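You operate a simulated robot arm through the tools that you are given. There is no shell and no other tool. Be economical: measure what you need, move in short steps, check, and stop when the job is done.

You are at the controls of a simulated robot arm. One attempt, no reset.

JOB
Band the small cream stack in yellow, pack it in the large carton and close both flaps.
Fine: square it first with the blue block of the corner stop; lay it lengthways on the middle of the sliding plate; one press with the plate in; the plate ends out. The other stacks stay.

Only the result counts: the job must be done as asked and must still hold three seconds after the hand-in. Knocking over, shifting, dropping, spilling or breaking anything else fails it.

ROBOT AND FRAMES
A 7-joint arm with a two-finger parallel gripper on a trunk, on a base that drives. Base frame: it is fixed to the floor where the robot stands at the start and does not move with it; the origin is under the middle of the robot, x ahead of it, y to its left, z up. Readings come in m, rad, newtons and seconds.
Its first joint turns from -2.897 to 2.897 rad. Places, roughly: bench-side flap of the large carton [1.7, 0.3, 0.8]; blue block of the corner stop [1, -0.1, 0.8]; blue key of the band machine [1.3, -0.2, 1]; inside of the large carton [1.8, 0.4, 0.6]; sliding plate of the band machine [1.2, 0, 0.8]; top of the sliding plate of the band machine [1.3, 0, 0.8]; wall-side flap of the large carton [2, 0.5, 0.8]; yellow key of the band machine [1.4, -0.3, 1]. Payload 1.57 kg.
Tool frame: the origin (TCP) lies between the finger pads and is the grasp point; the fingertips stand 0.03 m ahead of it; z points along the fingers, y is the line along which they close. Largest opening 0.11 m; finger width 0.024, thickness 0.012; the body of the gripper, 0.048 by 0.112 m, starts 0.078 m behind the TCP.
Orientation is that of the tool frame in the base frame, as a unit quaternion [w, x, y, z]. With the fingers straight down and closing along the base's y, the tool's x points along the base's -x, its y along +y and its z along -z.

CONTROLS
- The arm moves only by the tool move_arm. Its argument "motion" is a list of rows, each a list of 7 numbers: the shift along the base's x, y, z in mm, then the turn, a rotation vector about the base's x, y, z in rad, then the opening, from 0 (shut) to 1 (fully open). In form: [[tx, ty, tz, rx, ry, rz, fingers], ...]. A call has 1 to 20 rows; each row shifts and turns the commanded pose from where the row before left it. A row lasts 0.2 s, in which the tool goes at most 0.05 m and 0.15 rad; a call with a longer step from one row to the next is refused whole, and so is a gripper value outside its range. Where a pose cannot be reached the arm comes as near as it can. A force on the tool above 90 N (or 10 N above the force at the start of the call, whichever is more), or a blocked arm, ends the call early, and 0.2 s more pass. Each finger travels about 0.108 m/s and halts on what it meets, pressing with about 27 N; the grip force reading is that of the motor and also rises with nothing between the fingers. The clock runs only during rows and for 0.2 s after the last one: add rows that do not move to give the fingers time. It gives the time, the measured TCP pose, the force on the tool (base axes), the opening and the grip force at its end, in the units of the frame above (readings bear some noise), with the torque about the TCP (base axes, N m) and any sound that the robot's microphone picked up.
- Cameras (640 x 400 px; columns grow to the right, rows downward): "scene" is now at [0.4939, 0.1386, 1.3159]; the picture's right is [-0.66, -0.75, 0.00], its down [-0.40, 0.35, -0.85] and it looks along [0.63, -0.56, -0.53] (base axes); focal length 275 px, centre (320, 200). "wrist" rides on the gripper at [0.07, 0.016, -0.141] in the tool frame; the picture's right is [-0.23, 0.97, 0.00], its down [-0.86, -0.20, -0.48] and it looks along [-0.47, -0.11, 0.88] (tool axes); focal length 222 px, centre (320, 200). There is no depth. A picture from a camera that has moved, and an enlarged one, comes with that camera's place and axes in the base frame and with its lens.
- snapshot(camera): a new picture of that camera. It takes no simulated time.
- raise_lower(by): slides the trunk up (or, below 0, down) by that many m; the arm and the scene camera ride with it, the base frame stays. It gives what a move gives, with no picture.
- drive_base(legs): drives the robot by 1 to 6 legs, each [ahead, left, turn to the left] in m, m and rad, along the robot's own axes; the way and the turn of a leg run together, so that a leg with both is an arc; at most 1.5 m and 3.142 rad a leg. The arm and the cameras ride along, it lands a little off, and it stops where it bumps. It gives what a move gives.
- pan_tilt(pan, tilt): turns the head with the scene camera to pan (to the left, within 1.798 rad either way) and tilt (down, from -0.506 to 1.204), counted from straight ahead of the robot. It gives what a move gives.
- inspect(camera, box): a new picture of the part [left, top, right, bottom] of that camera's present view, enlarged. It takes no simulated time.
- close_job(): hands the job in; it is judged then, once.

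Work in short steps. Places have to be worked out from the pictures, the camera data and where the tool is seen: move nearer, look again, correct. Check each grasp and each placing, and mend what went wrong. You have 120 turns and 90 pictures in all, those below and enlarged ones among them. Open the gripper and draw the arm clear of the work before you hand the job in, unless the task says otherwise; then end with one line.

The tools are called after "Request:" as name(argument=value, ...) on one line, values as JSON. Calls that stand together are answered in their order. move_arm: Moves the arm, as the interface text tells. Its arguments: {"type":"object","properties":{"motion":{"type":"array","items":{"type":"array","items":{"type":"number"}}}},"required":["motion"]} The other tools are called the same way: raise_lower (by) slides the trunk up or down; drive_base (legs) drives the base; pan_tilt (pan, tilt) turns the head that bears the scene camera; snapshot (camera) takes a picture; inspect (camera, box) takes an enlarged picture of a part of a camera's view; close_job () hands the job in.

At the start:

```text
clock: 0.0
ee_pos: [0.6832, -0.1268, 1.0832]
ee_rot: [0.0, 0.0, 1.0, 0.0]
force: [0.2, 0.4, 0.4]
torque: [-0.05, 0.01, 0.0]
opening: 0.1101
finger_force: 0.1
trunk travel left (down, up): [-0.35, 0.26]
robot x, y, heading: [0.003, -0.0017, -0.004]
head pan, tilt: [-0.724, 0.562]
```

scene: 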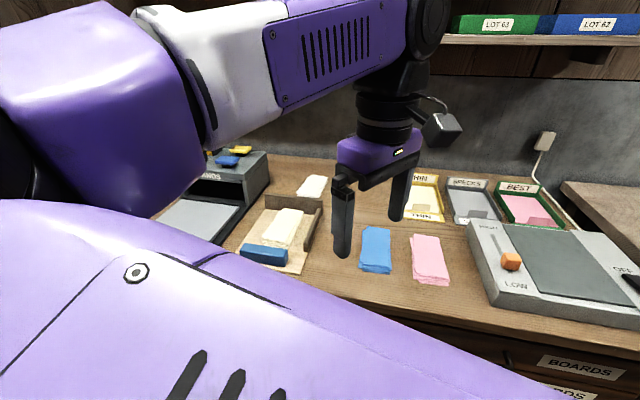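
wrist: 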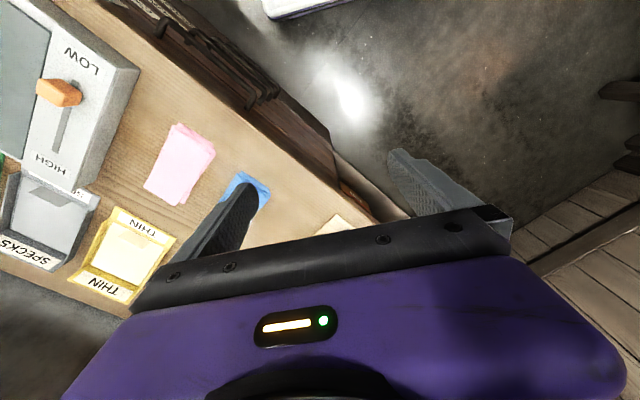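

I see a cream stack in the corner stop and another cream one behind it. I'll turn the head toward the band machine and corner stop and look closer.

Request:
inspect(camera="scene", box=[150, 130, 470, 330])

Request:
pan_tilt(pan=-0.1, tilt=0.55)

Request:
snapshot(camera="scene")

```text
2.00 times, centred on (310, 230) of scene
camera zoom: at [0.4939, 0.1386, 1.3159], right [-0.66, -0.75, 0.0], down [-0.4, 0.35, -0.85], along [0.63, -0.56, -0.53], focal length 550 px, centre (340, 140)
```

zoom: 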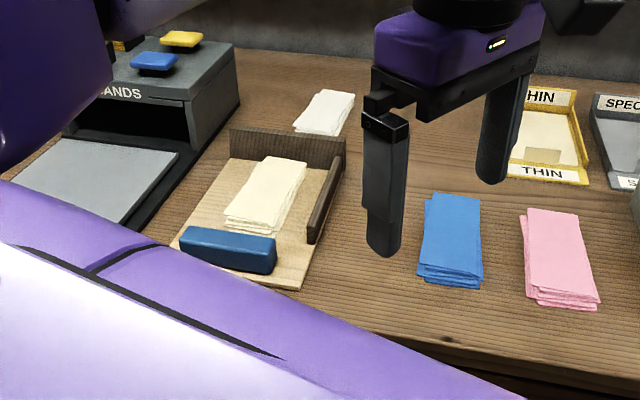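

```text
clock: 1.0
ee_pos: [0.6832, -0.1254, 1.0838]
ee_rot: [0.0, 0.0, 1.0, 0.0]
force: [-0.1, 0.3, -1.1]
torque: [0.0, -0.03, -0.01]
opening: 0.1099
finger_force: 0.1
trunk travel left (down, up): [-0.35, 0.26]
robot x, y, heading: [-0.0007, 0.0004, -0.001]
head pan, tilt: [-0.099, 0.55]
```

```text
86 pictures are left
camera scene: at [0.5163, 0.1889, 1.3171], right [-0.1, -0.99, 0.0], down [-0.52, 0.05, -0.85], along [0.85, -0.09, -0.52], focal length 275 px, centre (320, 200)
```

scene: 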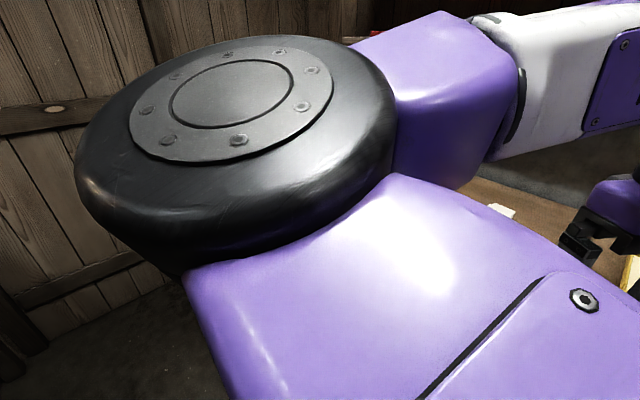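

The arm hides most of the left. I'll look further left for the carton.

Request:
pan_tilt(pan=0.6, tilt=0.45)

Request:
snapshot(camera="scene")

```text
clock: 2.1
ee_pos: [0.6817, -0.1261, 1.0832]
ee_rot: [0.0, 0.001, 1.0, 0.0]
force: [0.0, 0.3, -0.5]
torque: [0.03, 0.01, 0.03]
opening: 0.1099
finger_force: 0.2
trunk travel left (down, up): [-0.35, 0.26]
robot x, y, heading: [0.0016, -0.0008, -0.005]
head pan, tilt: [0.6, 0.45]
```

```text
85 pictures are left
camera scene: at [0.5028, 0.2498, 1.3261], right [0.56, -0.83, 0.0], down [-0.36, -0.25, -0.9], along [0.74, 0.51, -0.44], focal length 275 px, centre (320, 200)
```

scene: 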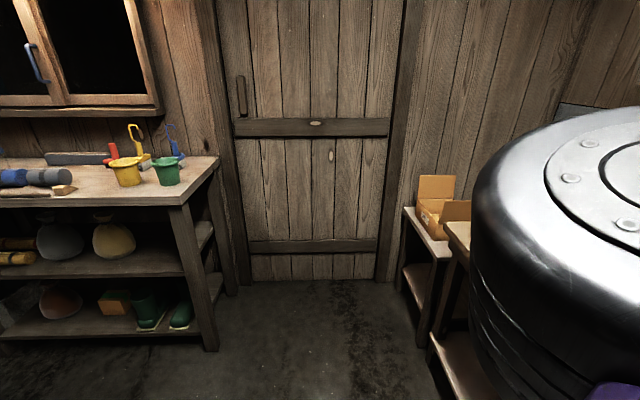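

The bench runs at about 37° in the base frame; the best standing spot is near (1.07, 0.65) facing the bench. I raise the trunk for clearance, turn to face the bench, and look.

Request:
raise_lower(by=0.15)

Request:
drive_base(legs=[[0, 0, -0.9]])

Request:
pan_tilt(pan=0.9, tilt=0.5)

Request:
snapshot(camera="scene")

Request:
snapshot(camera="wrist")

```text
clock: 3.8
ee_pos: [0.6824, -0.1259, 1.2341]
ee_rot: [0.0, 0.0, 1.0, 0.0]
force: [-0.4, 0.1, 0.3]
torque: [-0.01, -0.01, 0.0]
opening: 0.1098
finger_force: 0.1
trunk travel left (down, up): [-0.5, 0.11]
robot x, y, heading: [-0.0046, -0.0023, -0.003]
head pan, tilt: [0.6, 0.45]
```

```text
clock: 6.6
ee_pos: [0.3153, -0.6193, 1.2333]
ee_rot: [0.001, 0.443, 0.897, 0.0]
force: [0.5, 0.5, -0.4]
torque: [0.0, -0.02, 0.0]
opening: 0.11
finger_force: 0.1
trunk travel left (down, up): [-0.5, 0.11]
robot x, y, heading: [0.002, 0.0025, -0.923]
head pan, tilt: [0.6, 0.45]
```

```text
clock: 7.4
ee_pos: [0.3147, -0.6189, 1.2322]
ee_rot: [0.0, 0.443, 0.897, 0.0]
force: [0.0, 0.7, -1.1]
torque: [-0.01, 0.0, -0.02]
opening: 0.1099
finger_force: 0.1
trunk travel left (down, up): [-0.5, 0.11]
robot x, y, heading: [-0.0008, 0.0026, -0.913]
head pan, tilt: [0.901, 0.499]
```

```text
84 pictures are left
camera scene: at [0.5092, -0.2214, 1.4717], right [-0.02, -1.0, 0.0], down [-0.48, 0.01, -0.88], along [0.88, -0.02, -0.48], focal length 275 px, centre (320, 200)
```

scene: 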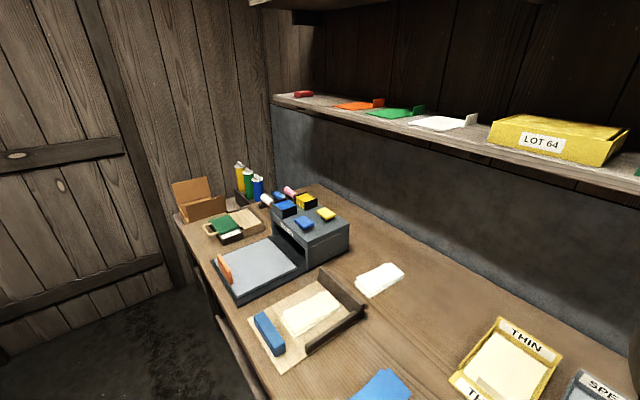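

```text
83 pictures are left
camera wrist: at [0.2862, -0.5537, 1.3754], right [0.91, 0.41, 0.0], down [0.36, -0.8, 0.48], along [0.2, -0.44, -0.88], focal length 222 px, centre (320, 200)
```

wrist: 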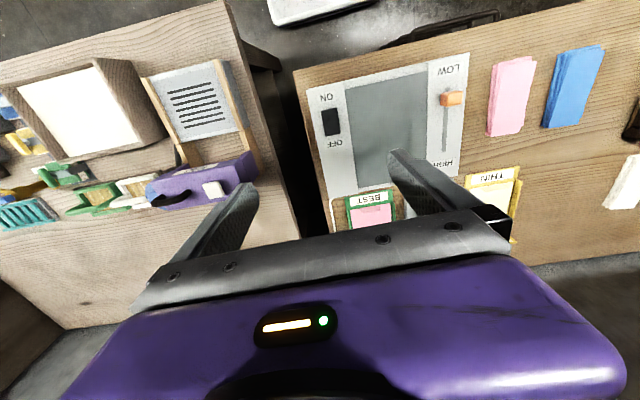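

Excellent view now. I'll enlarge the work region.

Request:
inspect(camera="scene", box=[160, 150, 420, 312])

Request:
inspect(camera="scene", box=[240, 250, 410, 380])

```text
2.46 times, centred on (290, 231) of scene
camera zoom: at [0.5092, -0.2214, 1.4717], right [-0.02, -1.0, 0.0], down [-0.48, 0.01, -0.88], along [0.88, -0.02, -0.48], focal length 677 px, centre (394, 124)
```

zoom: 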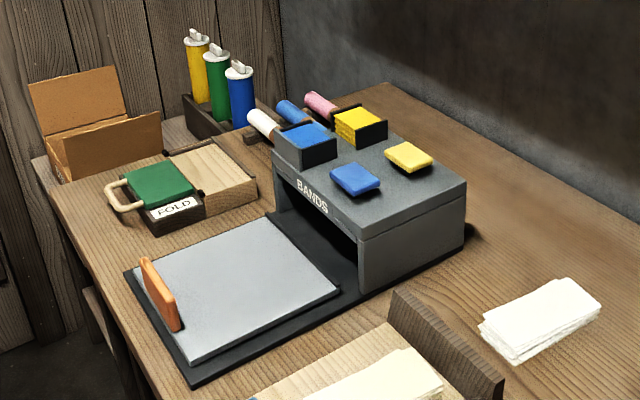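

```text
3.08 times, centred on (325, 315) of scene
camera zoom: at [0.5092, -0.2214, 1.4717], right [-0.02, -1.0, 0.0], down [-0.48, 0.01, -0.88], along [0.88, -0.02, -0.48], focal length 846 px, centre (305, -154)
```

zoom: 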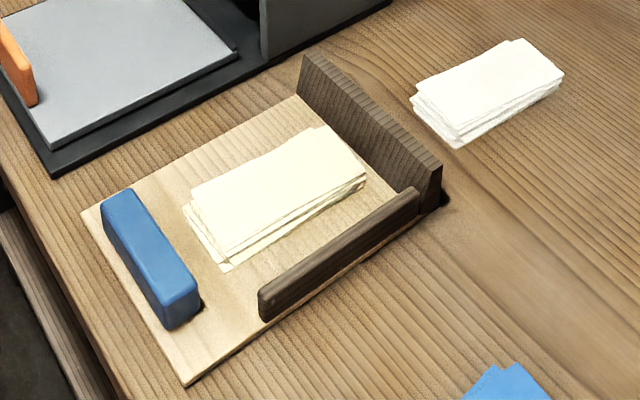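

Geometry is now clear: bench axis ≈35.5°. Key points: block ≈(0.97,−0.09), stack ≈(1.06,−0.21), plate ≈(1.25,−0.01), yellow key ≈(1.36,−0.26), carton ≈(1.82,0.39). I drive left along the bench to about (1.06, 0.67).

Request:
drive_base(legs=[[0, 0, -0.035], [0, 0.6, 0], [0.07, 0.65, 0]])

Request:
pan_tilt(pan=-0.3, tilt=0.9)

Request:
snapshot(camera="scene")

Request:
snapshot(camera="wrist")

```text
clock: 14.3
ee_pos: [1.3372, 0.0235, 1.2325]
ee_rot: [0.0, 0.461, 0.888, -0.001]
force: [-0.5, 1.1, 0.4]
torque: [-0.03, -0.01, 0.04]
opening: 0.1098
finger_force: 0.0
trunk travel left (down, up): [-0.5, 0.11]
robot x, y, heading: [1.0457, 0.6498, -0.957]
head pan, tilt: [0.901, 0.499]
```

```text
clock: 15.7
ee_pos: [1.3368, 0.0232, 1.2335]
ee_rot: [0.0, 0.461, 0.888, 0.0]
force: [-0.5, -0.4, -0.4]
torque: [-0.03, -0.01, 0.01]
opening: 0.1102
finger_force: 0.1
trunk travel left (down, up): [-0.5, 0.11]
robot x, y, heading: [1.0468, 0.6556, -0.956]
head pan, tilt: [-0.3, 0.901]
```

```text
80 pictures are left
camera scene: at [1.4803, 0.3461, 1.4378], right [-0.95, -0.31, 0.0], down [-0.24, 0.75, -0.62], along [0.19, -0.59, -0.78], focal length 275 px, centre (320, 200)
```

scene: 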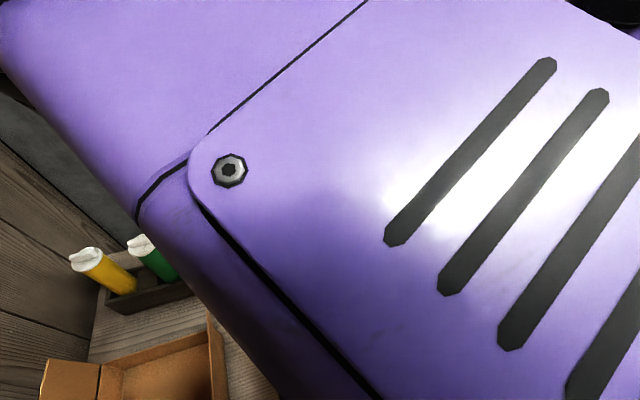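

```text
79 pictures are left
camera wrist: at [1.3118, 0.0896, 1.3754], right [0.93, 0.38, 0.0], down [0.33, -0.81, 0.48], along [0.18, -0.44, -0.88], focal length 222 px, centre (320, 200)
```

wrist: 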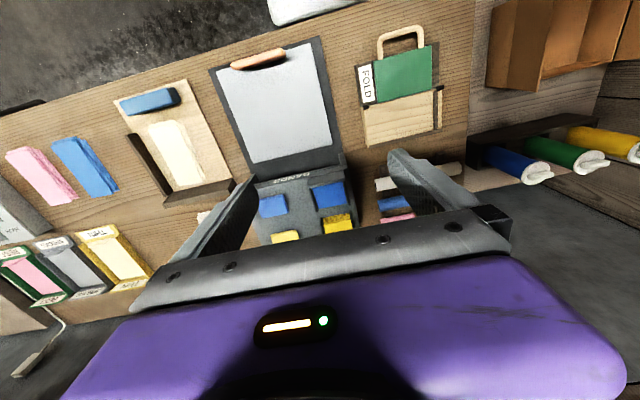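

The wrist camera sees everything well. I enlarge the corner stop and the plate/key areas.

Request:
inspect(camera="wrist", box=[90, 70, 250, 210])

Request:
inspect(camera="wrist", box=[200, 30, 450, 250])

Request:
inspect(camera="wrist", box=[440, 0, 640, 200])

```text
2.86 times, centred on (170, 140) of wrist
camera zoom: at [1.3118, 0.0896, 1.3754], right [0.93, 0.38, 0.0], down [0.33, -0.81, 0.48], along [0.18, -0.44, -0.88], focal length 635 px, centre (749, 371)
```

zoom: 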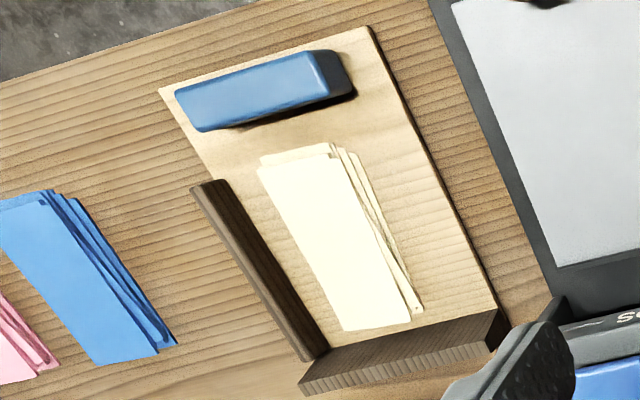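

```text
1.82 times, centred on (325, 140) of wrist
camera zoom: at [1.3118, 0.0896, 1.3754], right [0.93, 0.38, 0.0], down [0.33, -0.81, 0.48], along [0.18, -0.44, -0.88], focal length 404 px, centre (311, 309)
```

zoom: 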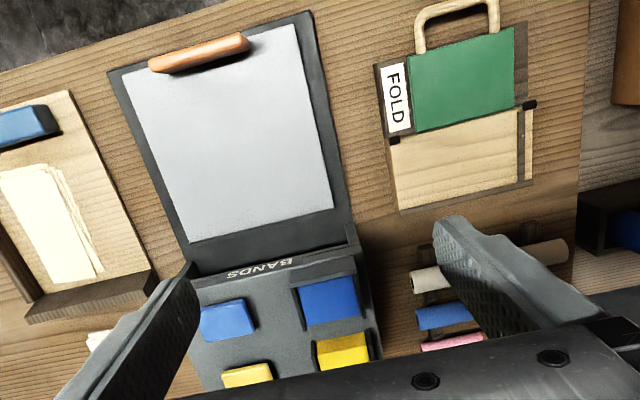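

```text
2.00 times, centred on (540, 100) of wrist
camera zoom: at [1.3118, 0.0896, 1.3754], right [0.93, 0.38, 0.0], down [0.33, -0.81, 0.48], along [0.18, -0.44, -0.88], focal length 444 px, centre (-120, 400)
```

zoom: 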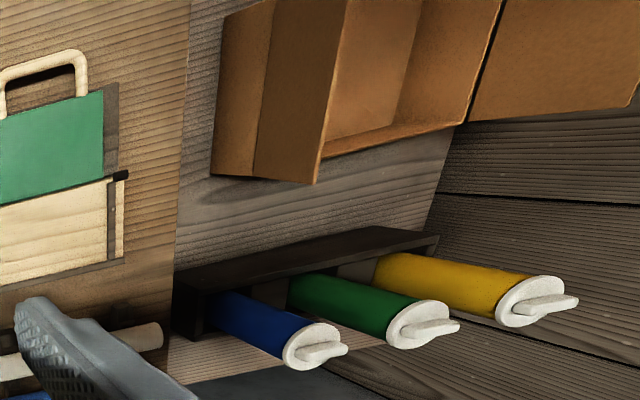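

The block's top centre is at ≈(0.966, −0.100), aligned with the bench. I move above it while turning the tool 90° so the fingers close across the block's thickness.

Request:
move_arm(motion=[[-33.8, -11.2, -22, 0, 0, -0.1428, 1], [-33.8, -11.2, -22, 0, 0, -0.1428, 1], [-33.8, -11.2, -22, 0, 0, -0.1428, 1], [-33.8, -11.2, -22, 0, 0, -0.1428, 1], [-33.8, -11.2, -22, 0, 0, -0.1428, 1], [-33.8, -11.2, -22, 0, 0, -0.1428, 1], [-33.8, -11.2, -22, 0, 0, -0.1428, 1], [-33.8, -11.2, -22, 0, 0, -0.1428, 1], [-33.8, -11.2, -22, 0, 0, -0.1428, 1], [-33.8, -11.2, -22, 0, 0, -0.1428, 1], [-33.8, -11.2, -22, 0, 0, -0.1428, 1]])

Request:
snapshot(camera="wrist")

Request:
pan_tilt(pan=-0.75, tilt=0.75)

Request:
snapshot(camera="scene")

```text
clock: 18.1
ee_pos: [0.9665, -0.1015, 0.9921]
ee_rot: [0.0, 0.953, 0.301, 0.0]
force: [0.2, 0.2, 0.0]
torque: [0.02, 0.03, 0.02]
opening: 0.11
finger_force: 0.0
trunk travel left (down, up): [-0.5, 0.11]
robot x, y, heading: [1.0453, 0.6555, -0.956]
head pan, tilt: [-0.3, 0.901]
```

```text
75 pictures are left
camera wrist: at [1.0341, -0.0748, 1.1342], right [0.37, -0.93, 0.0], down [-0.81, -0.33, 0.48], along [-0.44, -0.18, -0.88], focal length 222 px, centre (320, 200)
```

wrist: 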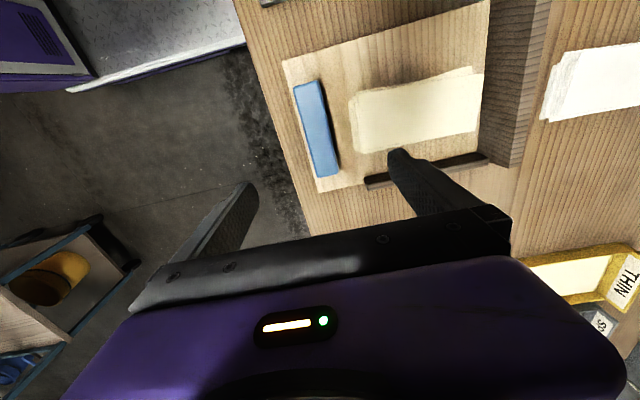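

```text
clock: 19.0
ee_pos: [0.966, -0.1024, 0.9919]
ee_rot: [0.0, 0.953, 0.303, 0.0]
force: [-0.3, -1.0, -1.0]
torque: [0.01, 0.0, 0.01]
opening: 0.1099
finger_force: 0.0
trunk travel left (down, up): [-0.5, 0.11]
robot x, y, heading: [1.0445, 0.6517, -0.958]
head pan, tilt: [-0.75, 0.75]
```

```text
74 pictures are left
camera scene: at [1.4456, 0.3358, 1.4497], right [-0.99, 0.14, 0.0], down [0.09, 0.68, -0.73], along [-0.1, -0.72, -0.68], focal length 275 px, centre (320, 200)
```

scene: 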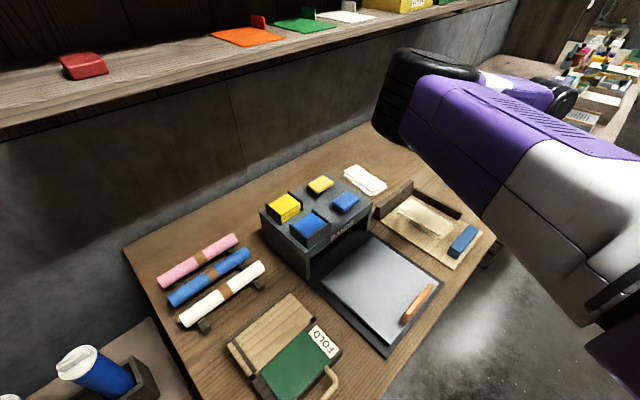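

Very clear views of both. I enlarge both to fix the block's exact place and height.

Request:
inspect(camera="wrist", box=[270, 10, 510, 200])

Request:
inspect(camera="scene", box=[360, 160, 500, 280])

Request:
inspect(camera="scene", box=[240, 150, 450, 360])

```text
2.11 times, centred on (390, 105) of wrist
camera zoom: at [1.0337, -0.0746, 1.1347], right [0.38, -0.93, 0.0], down [-0.81, -0.33, 0.48], along [-0.44, -0.18, -0.88], focal length 468 px, centre (173, 400)
```

zoom: 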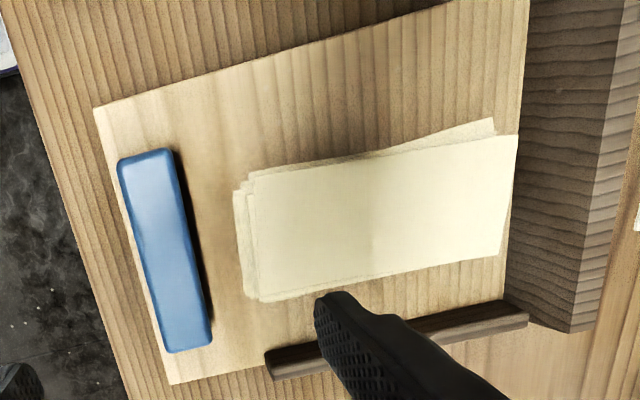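

```text
3.33 times, centred on (430, 220) of scene
camera zoom: at [1.4456, 0.3358, 1.4497], right [-0.99, 0.14, 0.0], down [0.09, 0.68, -0.73], along [-0.1, -0.72, -0.68], focal length 917 px, centre (-47, 133)
```

zoom: 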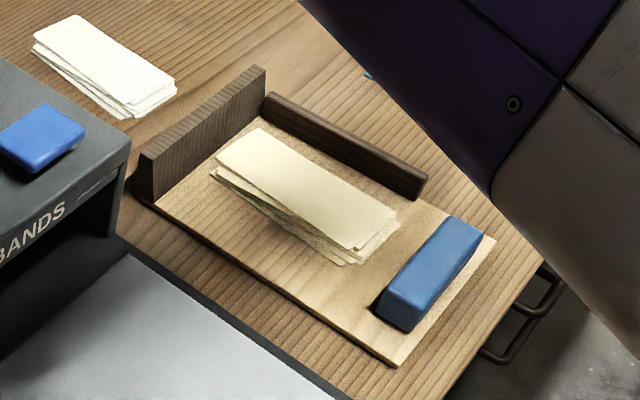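

```text
1.90 times, centred on (345, 255) of scene
camera zoom: at [1.4456, 0.3358, 1.4497], right [-0.99, 0.14, 0.0], down [0.09, 0.68, -0.73], along [-0.1, -0.72, -0.68], focal length 524 px, centre (272, 95)
```

zoom: 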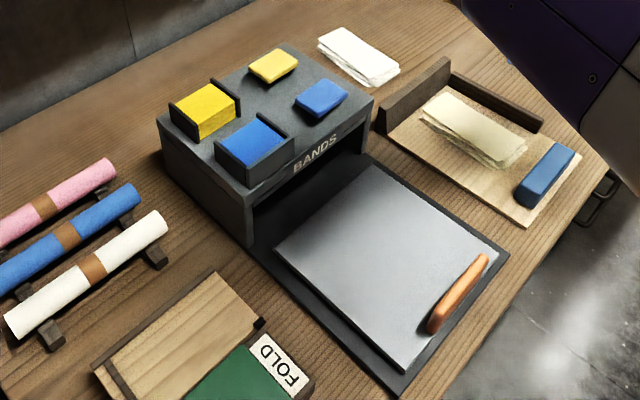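

The block is ~0.12 × 0.03 m, top at z≈0.837, centred 6 mm off the tool. I'll narrow the fingers to 0.06 and come down so the tips reach z≈0.82, above the stack height, then check.

Request:
move_arm(motion=[[5, 4, 0, 0, 0, 0, 0.55], [0, 0, -35, 0, 0, 0, 0.55], [0, 0, -35, 0, 0, 0, 0.55], [0, 0, -35, 0, 0, 0, 0.55], [0, 0, -20, 0, 0, 0, 0.55], [0, 0, 0, 0, 0, 0, 0.55]])

Request:
snapshot(camera="wrist")

```text
clock: 20.4
ee_pos: [0.9709, -0.0963, 0.8685]
ee_rot: [0.0, 0.953, 0.302, 0.0]
force: [0.4, -0.1, -0.3]
torque: [0.02, 0.01, -0.01]
opening: 0.0605
finger_force: 0.1
trunk travel left (down, up): [-0.5, 0.11]
robot x, y, heading: [1.0423, 0.6513, -0.955]
head pan, tilt: [-0.75, 0.75]
```

```text
70 pictures are left
camera wrist: at [1.0385, -0.0693, 1.0105], right [0.38, -0.93, 0.0], down [-0.81, -0.33, 0.48], along [-0.44, -0.18, -0.88], focal length 222 px, centre (320, 200)
```

wrist: 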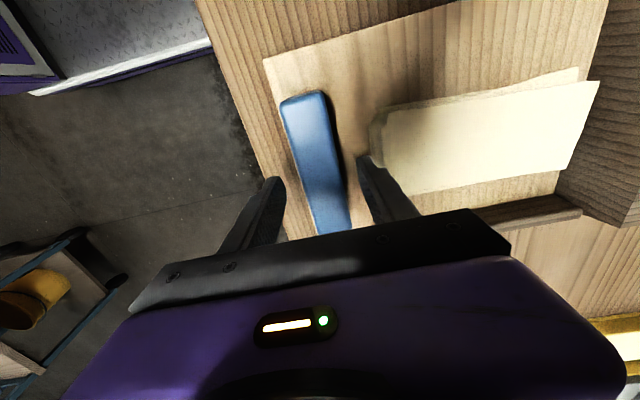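

The fingers straddle the block cleanly. I lower 18 mm and close.

Request:
move_arm(motion=[[0, 0, -18, 0, 0, 0, 0.55], [0, 0, 0, 0, 0, 0, 0.1], [0, 0, 0, 0, 0, 0, 0.1], [0, 0, 0, 0, 0, 0, 0.1]])

Request:
snapshot(camera="wrist")

```text
clock: 21.4
ee_pos: [0.9718, -0.0964, 0.8494]
ee_rot: [0.0, 0.953, 0.303, 0.0]
force: [1.0, -2.8, -0.3]
torque: [-0.17, 0.13, 0.92]
opening: 0.0324
finger_force: 40.6
trunk travel left (down, up): [-0.5, 0.11]
robot x, y, heading: [1.0475, 0.6558, -0.957]
head pan, tilt: [-0.75, 0.75]
```

```text
69 pictures are left
camera wrist: at [1.039, -0.0701, 0.992], right [0.38, -0.93, 0.0], down [-0.81, -0.33, 0.48], along [-0.44, -0.18, -0.88], focal length 222 px, centre (320, 200)
```

wrist: 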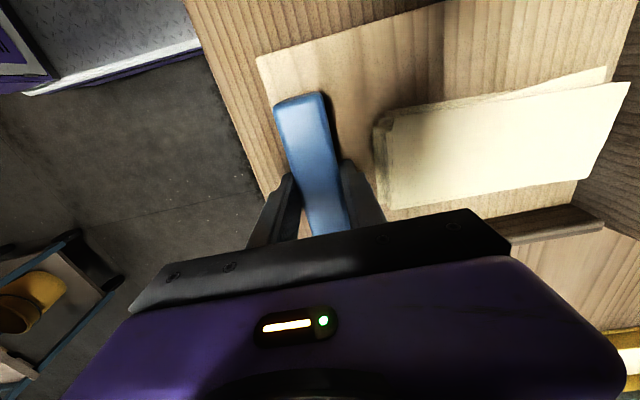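

Block held (32 mm). The tips sit about level with the stack's top, so I re-grip 6 mm higher so only the block touches the sheets, then advance 20 mm toward the stack.

Request:
move_arm(motion=[[0, 0, 0, 0, 0, 0, 0.4], [0, 0, 6, 0, 0, 0, 0.4], [0, 0, 0, 0, 0, 0, 0.1], [0, 0, 0, 0, 0, 0, 0.1], [5.75, -8.2, 0, 0, 0, 0, 0.1], [5.75, -8.2, 0, 0, 0, 0, 0.1], [0, 0, 0, 0, 0, 0, 0.1]])

Request:
snapshot(camera="wrist")

Request:
inspect(camera="scene", box=[360, 160, 500, 280])

```text
clock: 23.0
ee_pos: [0.9823, -0.1126, 0.8544]
ee_rot: [0.0, 0.953, 0.302, 0.0]
force: [-1.4, 0.9, 6.8]
torque: [0.65, -0.46, 0.93]
opening: 0.0326
finger_force: 40.3
trunk travel left (down, up): [-0.5, 0.11]
robot x, y, heading: [1.0451, 0.653, -0.954]
head pan, tilt: [-0.75, 0.75]
```

```text
68 pictures are left
camera wrist: at [1.0504, -0.0855, 0.997], right [0.38, -0.93, 0.0], down [-0.81, -0.33, 0.48], along [-0.44, -0.18, -0.88], focal length 222 px, centre (320, 200)
```

wrist: 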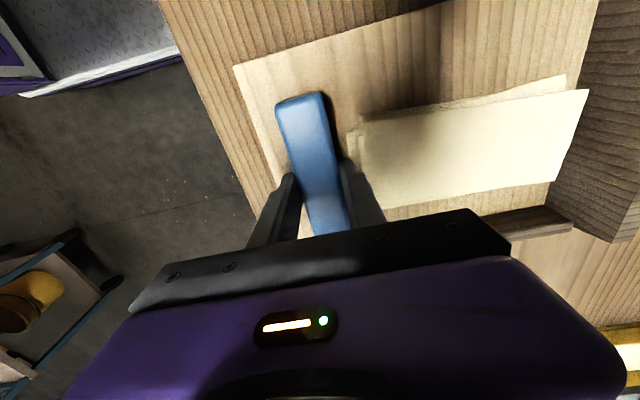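

```text
3.33 times, centred on (430, 220) of scene
camera zoom: at [1.4455, 0.336, 1.4499], right [-0.99, 0.14, 0.0], down [0.09, 0.68, -0.73], along [-0.1, -0.72, -0.68], focal length 917 px, centre (-47, 133)
```

zoom: 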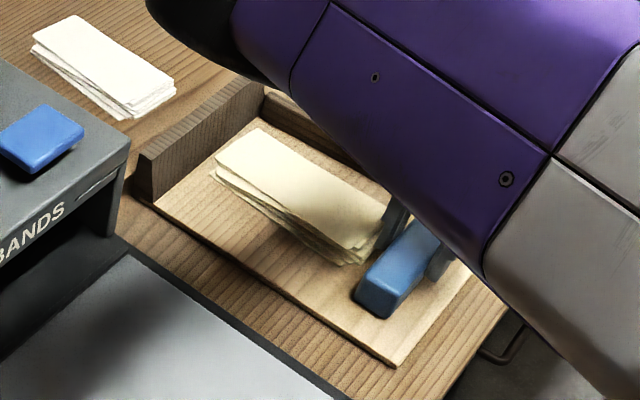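

Gap now ≈10 mm. I keep advancing in small steps and watch the force.

Request:
move_arm(motion=[[4.6, -6.5, 0, 0, 0, 0, 0.1], [2.3, -3.3, 0, 0, 0, 0, 0.1], [0, 0, 0, 0, 0, 0, 0.1]])

Request:
inspect(camera="scene", box=[370, 170, 470, 260])

Request:
inspect(camera="wrist", box=[250, 50, 610, 275])

```text
clock: 23.8
ee_pos: [0.9901, -0.1215, 0.855]
ee_rot: [0.0, 0.953, 0.302, 0.0]
force: [1.6, 1.9, 10.7]
torque: [-0.22, 0.41, 0.83]
opening: 0.0328
finger_force: 41.2
trunk travel left (down, up): [-0.5, 0.11]
robot x, y, heading: [1.0469, 0.6538, -0.958]
head pan, tilt: [-0.75, 0.75]
```

```text
4.44 times, centred on (420, 215) of scene
camera zoom: at [1.4457, 0.3362, 1.4498], right [-0.99, 0.14, 0.0], down [0.09, 0.68, -0.73], along [-0.1, -0.72, -0.68], focal length 1222 px, centre (-124, 133)
```

zoom: 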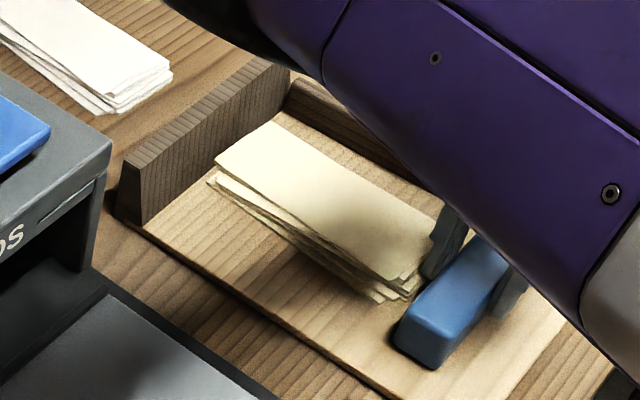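

```text
1.78 times, centred on (430, 162) of wrist
camera zoom: at [1.0573, -0.0951, 0.997], right [0.38, -0.93, 0.0], down [-0.81, -0.33, 0.48], along [-0.44, -0.18, -0.88], focal length 395 px, centre (124, 267)
```

zoom: 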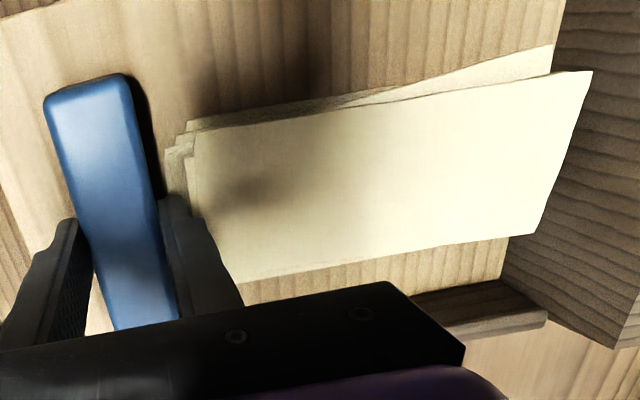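

The front finger pad would touch the upper sheets before the block does. I'll release, lift, turn the tool back 90°, and push the block from behind with both fingertips instead (stable and low).

Request:
move_arm(motion=[[0, 0, 0, 0, 0, 0, 0.38], [0, 0, 0, 0, 0, 0, 0.38], [0, 0, 40, 0, 0, 0, 0.4], [0, 0, 40, 0, 0, 0, 0.6], [-2.6, 2.9, 0, 0, 0, 0.1428, 0.7], [-2.6, 2.9, 0, 0, 0, 0.1428, 0.7], [-2.6, 2.9, 0, 0, 0, 0.1428, 0.7], [-2.6, 2.9, 0, 0, 0, 0.1428, 0.7], [-2.6, 2.9, 0, 0, 0, 0.1428, 0.7], [-2.6, 2.9, 0, 0, 0, 0.1428, 0.7], [-2.6, 2.9, 0, 0, 0, 0.1428, 0.7], [-2.6, 2.9, 0, 0, 0, 0.1428, 0.7], [-2.6, 2.9, 0, 0, 0, 0.1428, 0.7], [-2.6, 2.9, 0, 0, 0, 0.1428, 0.7], [-2.6, 2.9, 0, 0, 0, 0.1428, 0.7]])

Request:
snapshot(camera="wrist")

Request:
inspect(camera="scene", box=[370, 160, 490, 270])

```text
clock: 27.0
ee_pos: [0.961, -0.0897, 0.9347]
ee_rot: [0.001, 0.46, 0.888, 0.0]
force: [-1.6, -1.0, -0.6]
torque: [-0.02, -0.01, -0.03]
opening: 0.0769
finger_force: 0.1
trunk travel left (down, up): [-0.5, 0.11]
robot x, y, heading: [1.0453, 0.6544, -0.955]
head pan, tilt: [-0.75, 0.75]
```

```text
64 pictures are left
camera wrist: at [0.9343, -0.0237, 1.0762], right [0.93, 0.38, 0.0], down [0.33, -0.81, 0.48], along [0.18, -0.44, -0.88], focal length 222 px, centre (320, 200)
```

wrist: 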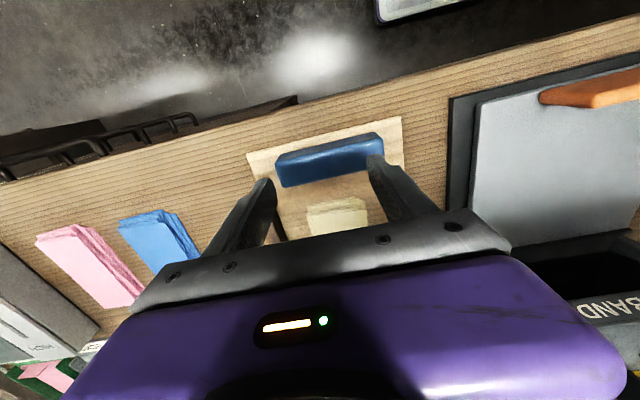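

```text
3.64 times, centred on (430, 215) of scene
camera zoom: at [1.4456, 0.3358, 1.4497], right [-0.99, 0.14, 0.0], down [0.09, 0.68, -0.73], along [-0.1, -0.72, -0.68], focal length 1000 px, centre (-80, 146)
```

zoom: 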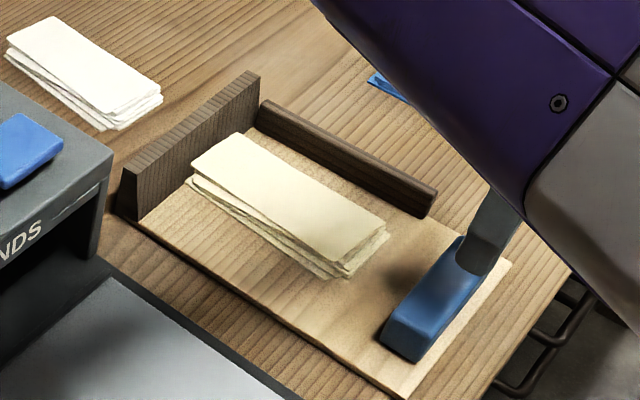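

The block went back to its original position by itself – it's spring-returned – so pushing from behind works and it will clear on release. I step back 29 mm behind it and descend.

Request:
move_arm(motion=[[-16.7, 23.7, 0, 0, 0, 0, 0.7], [0, 0, -40, 0, 0, 0, 0.7], [0, 0, -40, 0, 0, 0, 0.7], [0, 0, -16, 0, 0, 0, 0.7], [0, 0, 0, 0, 0, 0, 0.7]])

Request:
snapshot(camera="wrist")

Request:
inspect(camera="scene", box=[370, 160, 490, 270])

```text
clock: 28.2
ee_pos: [0.9437, -0.0662, 0.8385]
ee_rot: [0.0, 0.46, 0.888, 0.0]
force: [0.4, -0.2, -0.3]
torque: [0.01, 0.01, -0.02]
opening: 0.0769
finger_force: 0.0
trunk travel left (down, up): [-0.5, 0.11]
robot x, y, heading: [1.0485, 0.6541, -0.956]
head pan, tilt: [-0.75, 0.75]
```

```text
62 pictures are left
camera wrist: at [0.9186, 0.0001, 0.9811], right [0.93, 0.38, 0.0], down [0.33, -0.81, 0.48], along [0.18, -0.44, -0.88], focal length 222 px, centre (320, 200)
```

wrist: 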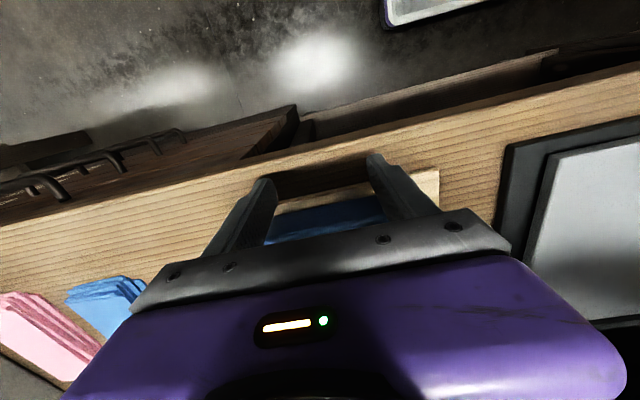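

```text
3.64 times, centred on (430, 215) of scene
camera zoom: at [1.4456, 0.3358, 1.4497], right [-0.99, 0.14, 0.0], down [0.09, 0.68, -0.73], along [-0.1, -0.72, -0.68], focal length 1000 px, centre (-80, 146)
```

zoom: 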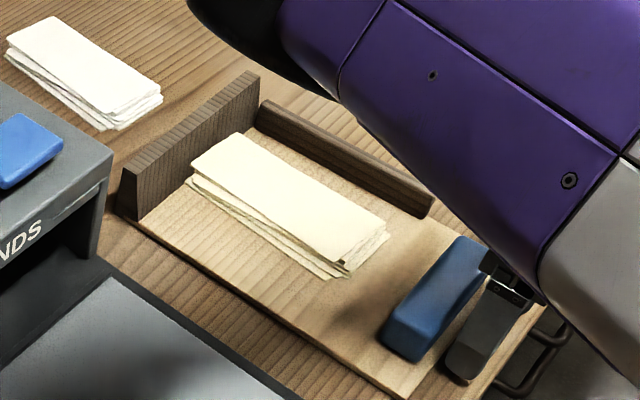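

Fingertips are behind the block at its level. I push ahead 40 mm in small steps.

Request:
move_arm(motion=[[5.75, -8.19, 0, 0, 0, 0, 0.7], [5.75, -8.19, 0, 0, 0, 0, 0.7], [5.75, -8.19, 0, 0, 0, 0, 0.7], [5.75, -8.19, 0, 0, 0, 0, 0.7], [0, 0, 0, 0, 0, 0, 0.7]])

Request:
inspect(camera="scene", box=[370, 160, 490, 270])

```text
clock: 29.4
ee_pos: [0.9683, -0.0987, 0.8393]
ee_rot: [0.001, 0.46, 0.888, 0.0]
force: [-2.1, -0.1, 23.8]
torque: [0.46, -1.12, 0.08]
opening: 0.0762
finger_force: 0.1
trunk travel left (down, up): [-0.5, 0.11]
robot x, y, heading: [1.0482, 0.6537, -0.956]
head pan, tilt: [-0.75, 0.75]
```

```text
3.64 times, centred on (430, 215) of scene
camera zoom: at [1.4456, 0.3366, 1.4502], right [-0.99, 0.14, 0.0], down [0.09, 0.68, -0.73], along [-0.1, -0.72, -0.68], focal length 1000 px, centre (-80, 146)
```

zoom: 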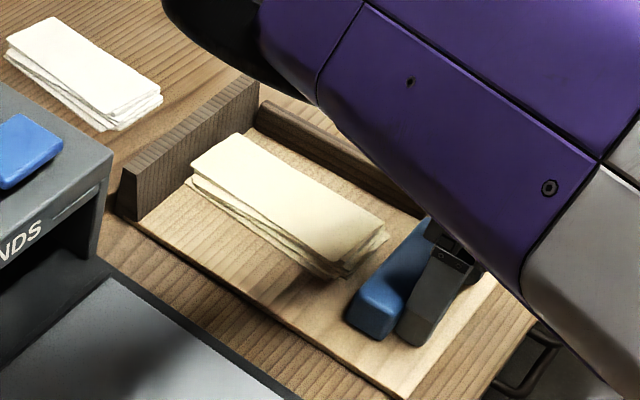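

There's a 24 N upward force: the tips drag on the board. I raise 4 mm and continue.

Request:
move_arm(motion=[[0, 0, 4, 0, 0, 0, 0.7], [4, -5.7, 0, 0, 0, 0, 0.7], [2.9, -4.1, 0, 0, 0, 0, 0.7], [0, 0, 0, 0, 0, 0, 0.7]])

Request:
inspect(camera="scene", box=[370, 160, 490, 270])

```text
clock: 30.4
ee_pos: [0.9738, -0.1079, 0.8403]
ee_rot: [0.0, 0.461, 0.888, 0.0]
force: [-2.6, 2.3, -0.2]
torque: [0.01, 0.04, 0.1]
opening: 0.0771
finger_force: 0.0
trunk travel left (down, up): [-0.5, 0.11]
robot x, y, heading: [1.0472, 0.6522, -0.955]
head pan, tilt: [-0.75, 0.75]
```

```text
3.64 times, centred on (430, 215) of scene
camera zoom: at [1.4455, 0.3359, 1.4496], right [-0.99, 0.14, 0.0], down [0.09, 0.68, -0.73], along [-0.1, -0.72, -0.68], focal length 1000 px, centre (-80, 146)
```

zoom: 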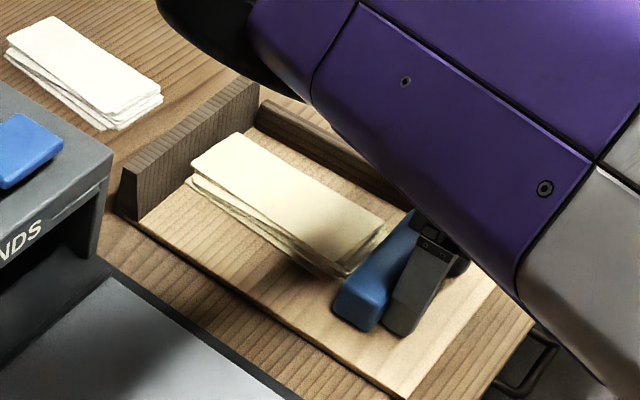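

Board surface is at z≈0.81. The block is now at the sheets (3.5 N). Continue a few mm at a time.

Request:
move_arm(motion=[[2.3, -3.3, 0, 0, 0, 0, 0.7], [2.3, -3.3, 0, 0, 0, 0, 0.7], [0, 0, 0, 0, 0, 0, 0.7]])

Request:
inspect(camera="scene", box=[370, 160, 490, 270])

```text
clock: 31.2
ee_pos: [0.9789, -0.1161, 0.8432]
ee_rot: [-0.001, 0.461, 0.888, 0.0]
force: [-0.9, 3.4, -1.5]
torque: [0.01, 0.09, 0.12]
opening: 0.078
finger_force: 0.6
trunk travel left (down, up): [-0.5, 0.11]
robot x, y, heading: [1.0493, 0.6573, -0.95]
head pan, tilt: [-0.75, 0.75]
```

```text
3.64 times, centred on (430, 215) of scene
camera zoom: at [1.4456, 0.3359, 1.4497], right [-0.99, 0.14, 0.0], down [0.09, 0.68, -0.73], along [-0.1, -0.72, -0.68], focal length 1000 px, centre (-80, 146)
```

zoom: 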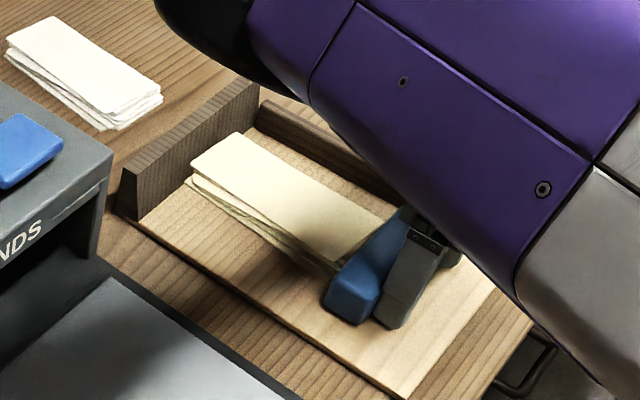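

Light force still; continue.

Request:
move_arm(motion=[[2.3, -3.3, 0, 0, 0, 0, 0.7], [2.3, -3.3, 0, 0, 0, 0, 0.7], [0, 0, 0, 0, 0, 0, 0.7]])

Request:
inspect(camera="scene", box=[370, 160, 490, 270])

```text
clock: 32.0
ee_pos: [0.9826, -0.1215, 0.8431]
ee_rot: [-0.001, 0.461, 0.887, 0.001]
force: [-3.9, 8.1, 1.4]
torque: [0.02, -0.09, 0.38]
opening: 0.0782
finger_force: 0.6
trunk travel left (down, up): [-0.5, 0.11]
robot x, y, heading: [1.047, 0.6561, -0.956]
head pan, tilt: [-0.75, 0.75]
```

```text
3.64 times, centred on (430, 215) of scene
camera zoom: at [1.4455, 0.3361, 1.4498], right [-0.99, 0.14, 0.0], down [0.09, 0.68, -0.73], along [-0.1, -0.72, -0.68], focal length 1000 px, centre (-80, 146)
```

zoom: 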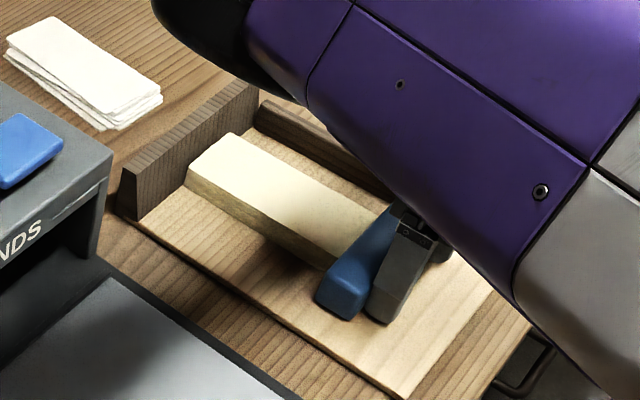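

The stack snapped into one neat block – squared. I draw back, lift, and look at it from above.

Request:
move_arm(motion=[[-11.5, 16.4, 0, 0, 0, 0, 0.7], [-11.5, 16.4, 0, 0, 0, 0, 0.7], [-11.5, 16.4, 0, 0, 0, 0, 0.7], [-4.6, 6.5, 0, 0, 0, 0, 0.7], [0, 0, 45, 0, 0, 0, 1], [0, 0, 45, 0, 0, 0, 1], [0, 0, 45, 0, 0, 0, 1]])

Request:
snapshot(camera="wrist")

Request:
inspect(camera="scene", box=[370, 160, 490, 270])

```text
clock: 33.6
ee_pos: [0.9447, -0.0648, 0.9766]
ee_rot: [0.0, 0.461, 0.887, 0.0]
force: [-0.5, -0.2, -0.2]
torque: [0.01, 0.0, -0.03]
opening: 0.11
finger_force: 0.0
trunk travel left (down, up): [-0.5, 0.11]
robot x, y, heading: [1.048, 0.6511, -0.956]
head pan, tilt: [-0.75, 0.75]
```

```text
56 pictures are left
camera wrist: at [0.9189, 0.0006, 1.1186], right [0.93, 0.37, 0.0], down [0.33, -0.81, 0.48], along [0.18, -0.44, -0.88], focal length 222 px, centre (320, 200)
```

wrist: 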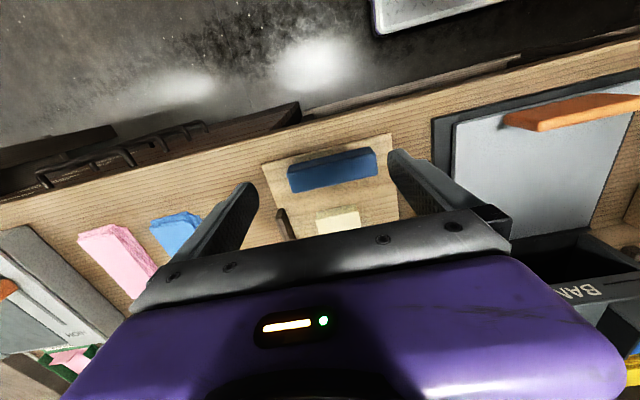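

```text
3.64 times, centred on (430, 215) of scene
camera zoom: at [1.4455, 0.3356, 1.4496], right [-0.99, 0.14, 0.0], down [0.09, 0.68, -0.73], along [-0.1, -0.72, -0.68], focal length 1000 px, centre (-80, 146)
```

zoom: 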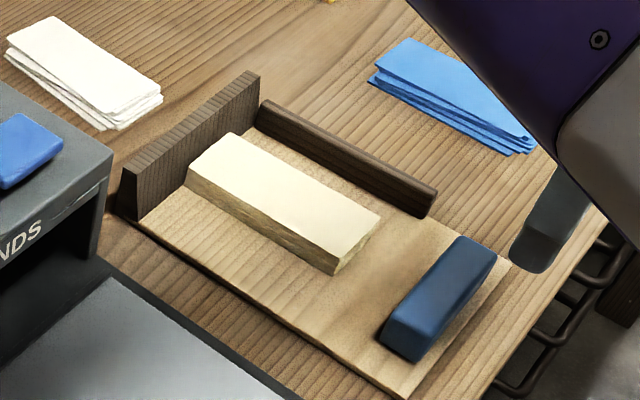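

Squared stack: ≈0.15×0.078 m, centre ≈(1.054,−0.209), aligned with bench. I move above it for a check.

Request:
move_arm(motion=[[27, -36, 0, 0, 0, 0, 0.88], [27, -36, 0, 0, 0, 0, 0.88], [27, -36, 0, 0, 0, 0, 0.88], [27, -36, 0, 0, 0, 0, 0.88], [0, 0, 0, 0, 0, 0, 0.88]])

Request:
inspect(camera="wrist", box=[160, 50, 480, 250])

```text
clock: 34.8
ee_pos: [1.0529, -0.2107, 0.9767]
ee_rot: [0.0, 0.46, 0.888, 0.0]
force: [-0.4, -0.2, -0.4]
torque: [0.04, 0.0, -0.03]
opening: 0.0969
finger_force: 0.1
trunk travel left (down, up): [-0.5, 0.11]
robot x, y, heading: [1.0471, 0.6523, -0.953]
head pan, tilt: [-0.75, 0.75]
```

```text
2.00 times, centred on (320, 150) of wrist
camera zoom: at [1.0268, -0.1436, 1.1184], right [0.93, 0.38, 0.0], down [0.33, -0.81, 0.48], along [0.18, -0.44, -0.88], focal length 444 px, centre (320, 300)
```

zoom: 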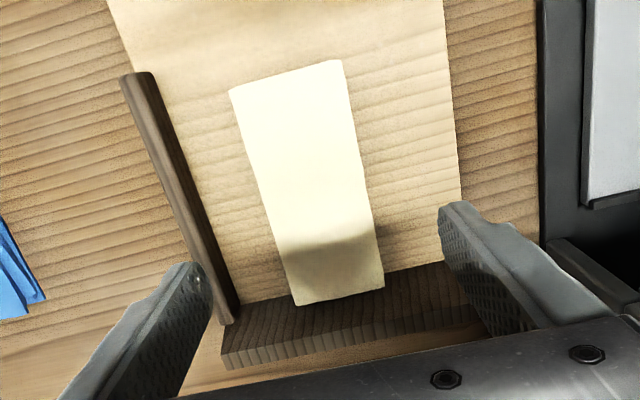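

Stack is aligned, 0.148 × 0.067 m; it's 9 mm ahead and 5 mm right of the TCP. I correct and descend to tips ≈4 mm above the board, then close.

Request:
move_arm(motion=[[1, -10, 0, 0, 0, 0, 0.88], [0, 0, -40, 0, 0, 0, 0.88], [0, 0, -40, 0, 0, 0, 0.88], [0, 0, -40, 0, 0, 0, 0.88], [0, 0, -13, 0, 0, 0, 0.88], [0, 0, 0, 0, 0, 0, 0.88], [0, 0, 0, 0, 0, 0, 0.4], [0, 0, 0, 0, 0, 0, 0.4], [0, 0, 0, 0, 0, 0, 0.4]])

Request:
snapshot(camera="wrist")

```text
clock: 36.8
ee_pos: [1.0532, -0.2191, 0.8443]
ee_rot: [0.0, 0.46, 0.888, 0.0]
force: [0.5, 0.8, -0.5]
torque: [-0.01, 0.01, 0.0]
opening: 0.0675
finger_force: 27.3
trunk travel left (down, up): [-0.5, 0.11]
robot x, y, heading: [1.0429, 0.6525, -0.96]
head pan, tilt: [-0.75, 0.75]
```

```text
53 pictures are left
camera wrist: at [1.0273, -0.1535, 0.9858], right [0.93, 0.37, 0.0], down [0.33, -0.81, 0.48], along [0.18, -0.44, -0.88], focal length 222 px, centre (320, 200)
```

wrist: 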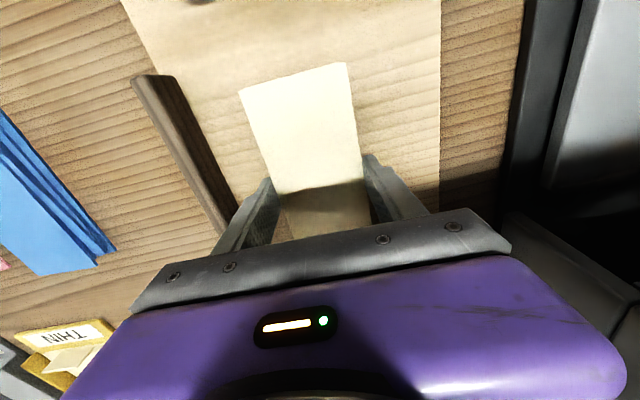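

Held firmly at 67.5 mm. I lift, draw back, and carry it left over the plate (centre ≈(1.243, −0.010)).

Request:
move_arm(motion=[[0, 0, 20, 0, 0, 0, 0.4], [0, 0, 40, 0, 0, 0, 0.4], [0, 0, 40, 0, 0, 0, 0.4], [-17.8, 25.4, 0, 0, 0, 0, 0.4], [-17.8, 25.4, 0, 0, 0, 0, 0.4], [32.3, 22.8, 0, 0, 0, 0, 0.4], [32.3, 22.8, 0, 0, 0, 0, 0.4], [32.3, 22.8, 0, 0, 0, 0, 0.4], [32.3, 22.8, 0, 0, 0, 0, 0.4], [32.3, 22.8, 0, 0, 0, 0, 0.4], [32.3, 22.8, 0, 0, 0, 0, 0.4], [32.3, 22.8, 0, 0, 0, 0, 0.4], [0, 0, 0, 0, 0, 0, 0.4]])

Request:
snapshot(camera="wrist")

Request:
snapshot(camera="scene")

```text
clock: 39.6
ee_pos: [1.2435, -0.0099, 0.9443]
ee_rot: [0.0, 0.46, 0.888, 0.0]
force: [0.4, -0.5, -0.9]
torque: [-0.01, -0.01, 0.02]
opening: 0.0672
finger_force: 27.4
trunk travel left (down, up): [-0.5, 0.11]
robot x, y, heading: [1.044, 0.6558, -0.958]
head pan, tilt: [-0.75, 0.75]
```

```text
52 pictures are left
camera wrist: at [1.2179, 0.0568, 1.0876], right [0.93, 0.38, 0.0], down [0.33, -0.81, 0.48], along [0.18, -0.44, -0.88], focal length 222 px, centre (320, 200)
```

wrist: 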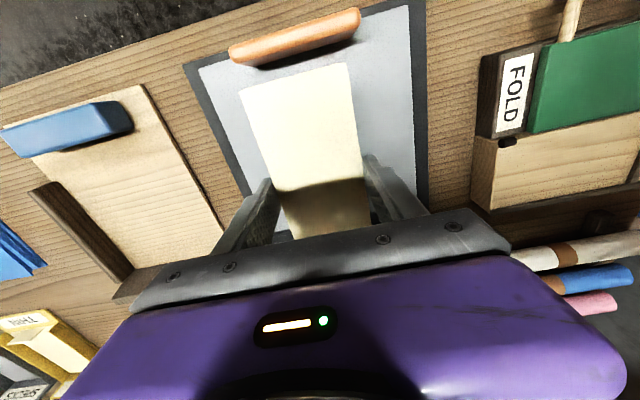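

```text
51 pictures are left
camera scene: at [1.4457, 0.3359, 1.4497], right [-0.99, 0.14, 0.0], down [0.09, 0.68, -0.73], along [-0.1, -0.72, -0.68], focal length 275 px, centre (320, 200)
```

scene: 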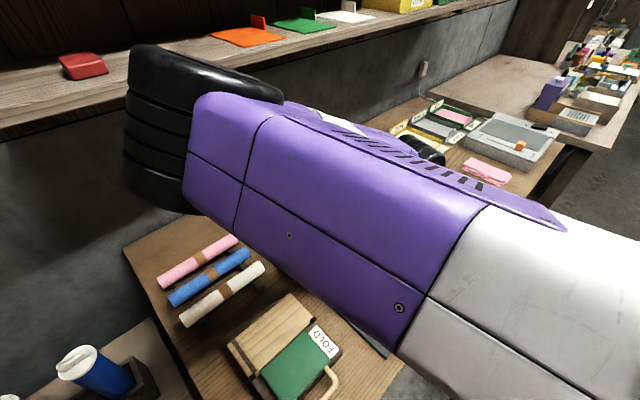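

I enlarge to measure centring.

Request:
inspect(camera="wrist", box=[170, 0, 490, 240])

```text
1.67 times, centred on (330, 120) of wrist
camera zoom: at [1.2179, 0.0568, 1.0876], right [0.93, 0.38, 0.0], down [0.33, -0.81, 0.48], along [0.18, -0.44, -0.88], focal length 370 px, centre (303, 333)
```

zoom: 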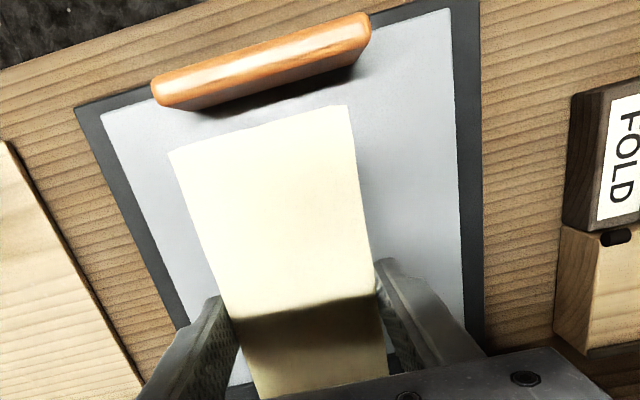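

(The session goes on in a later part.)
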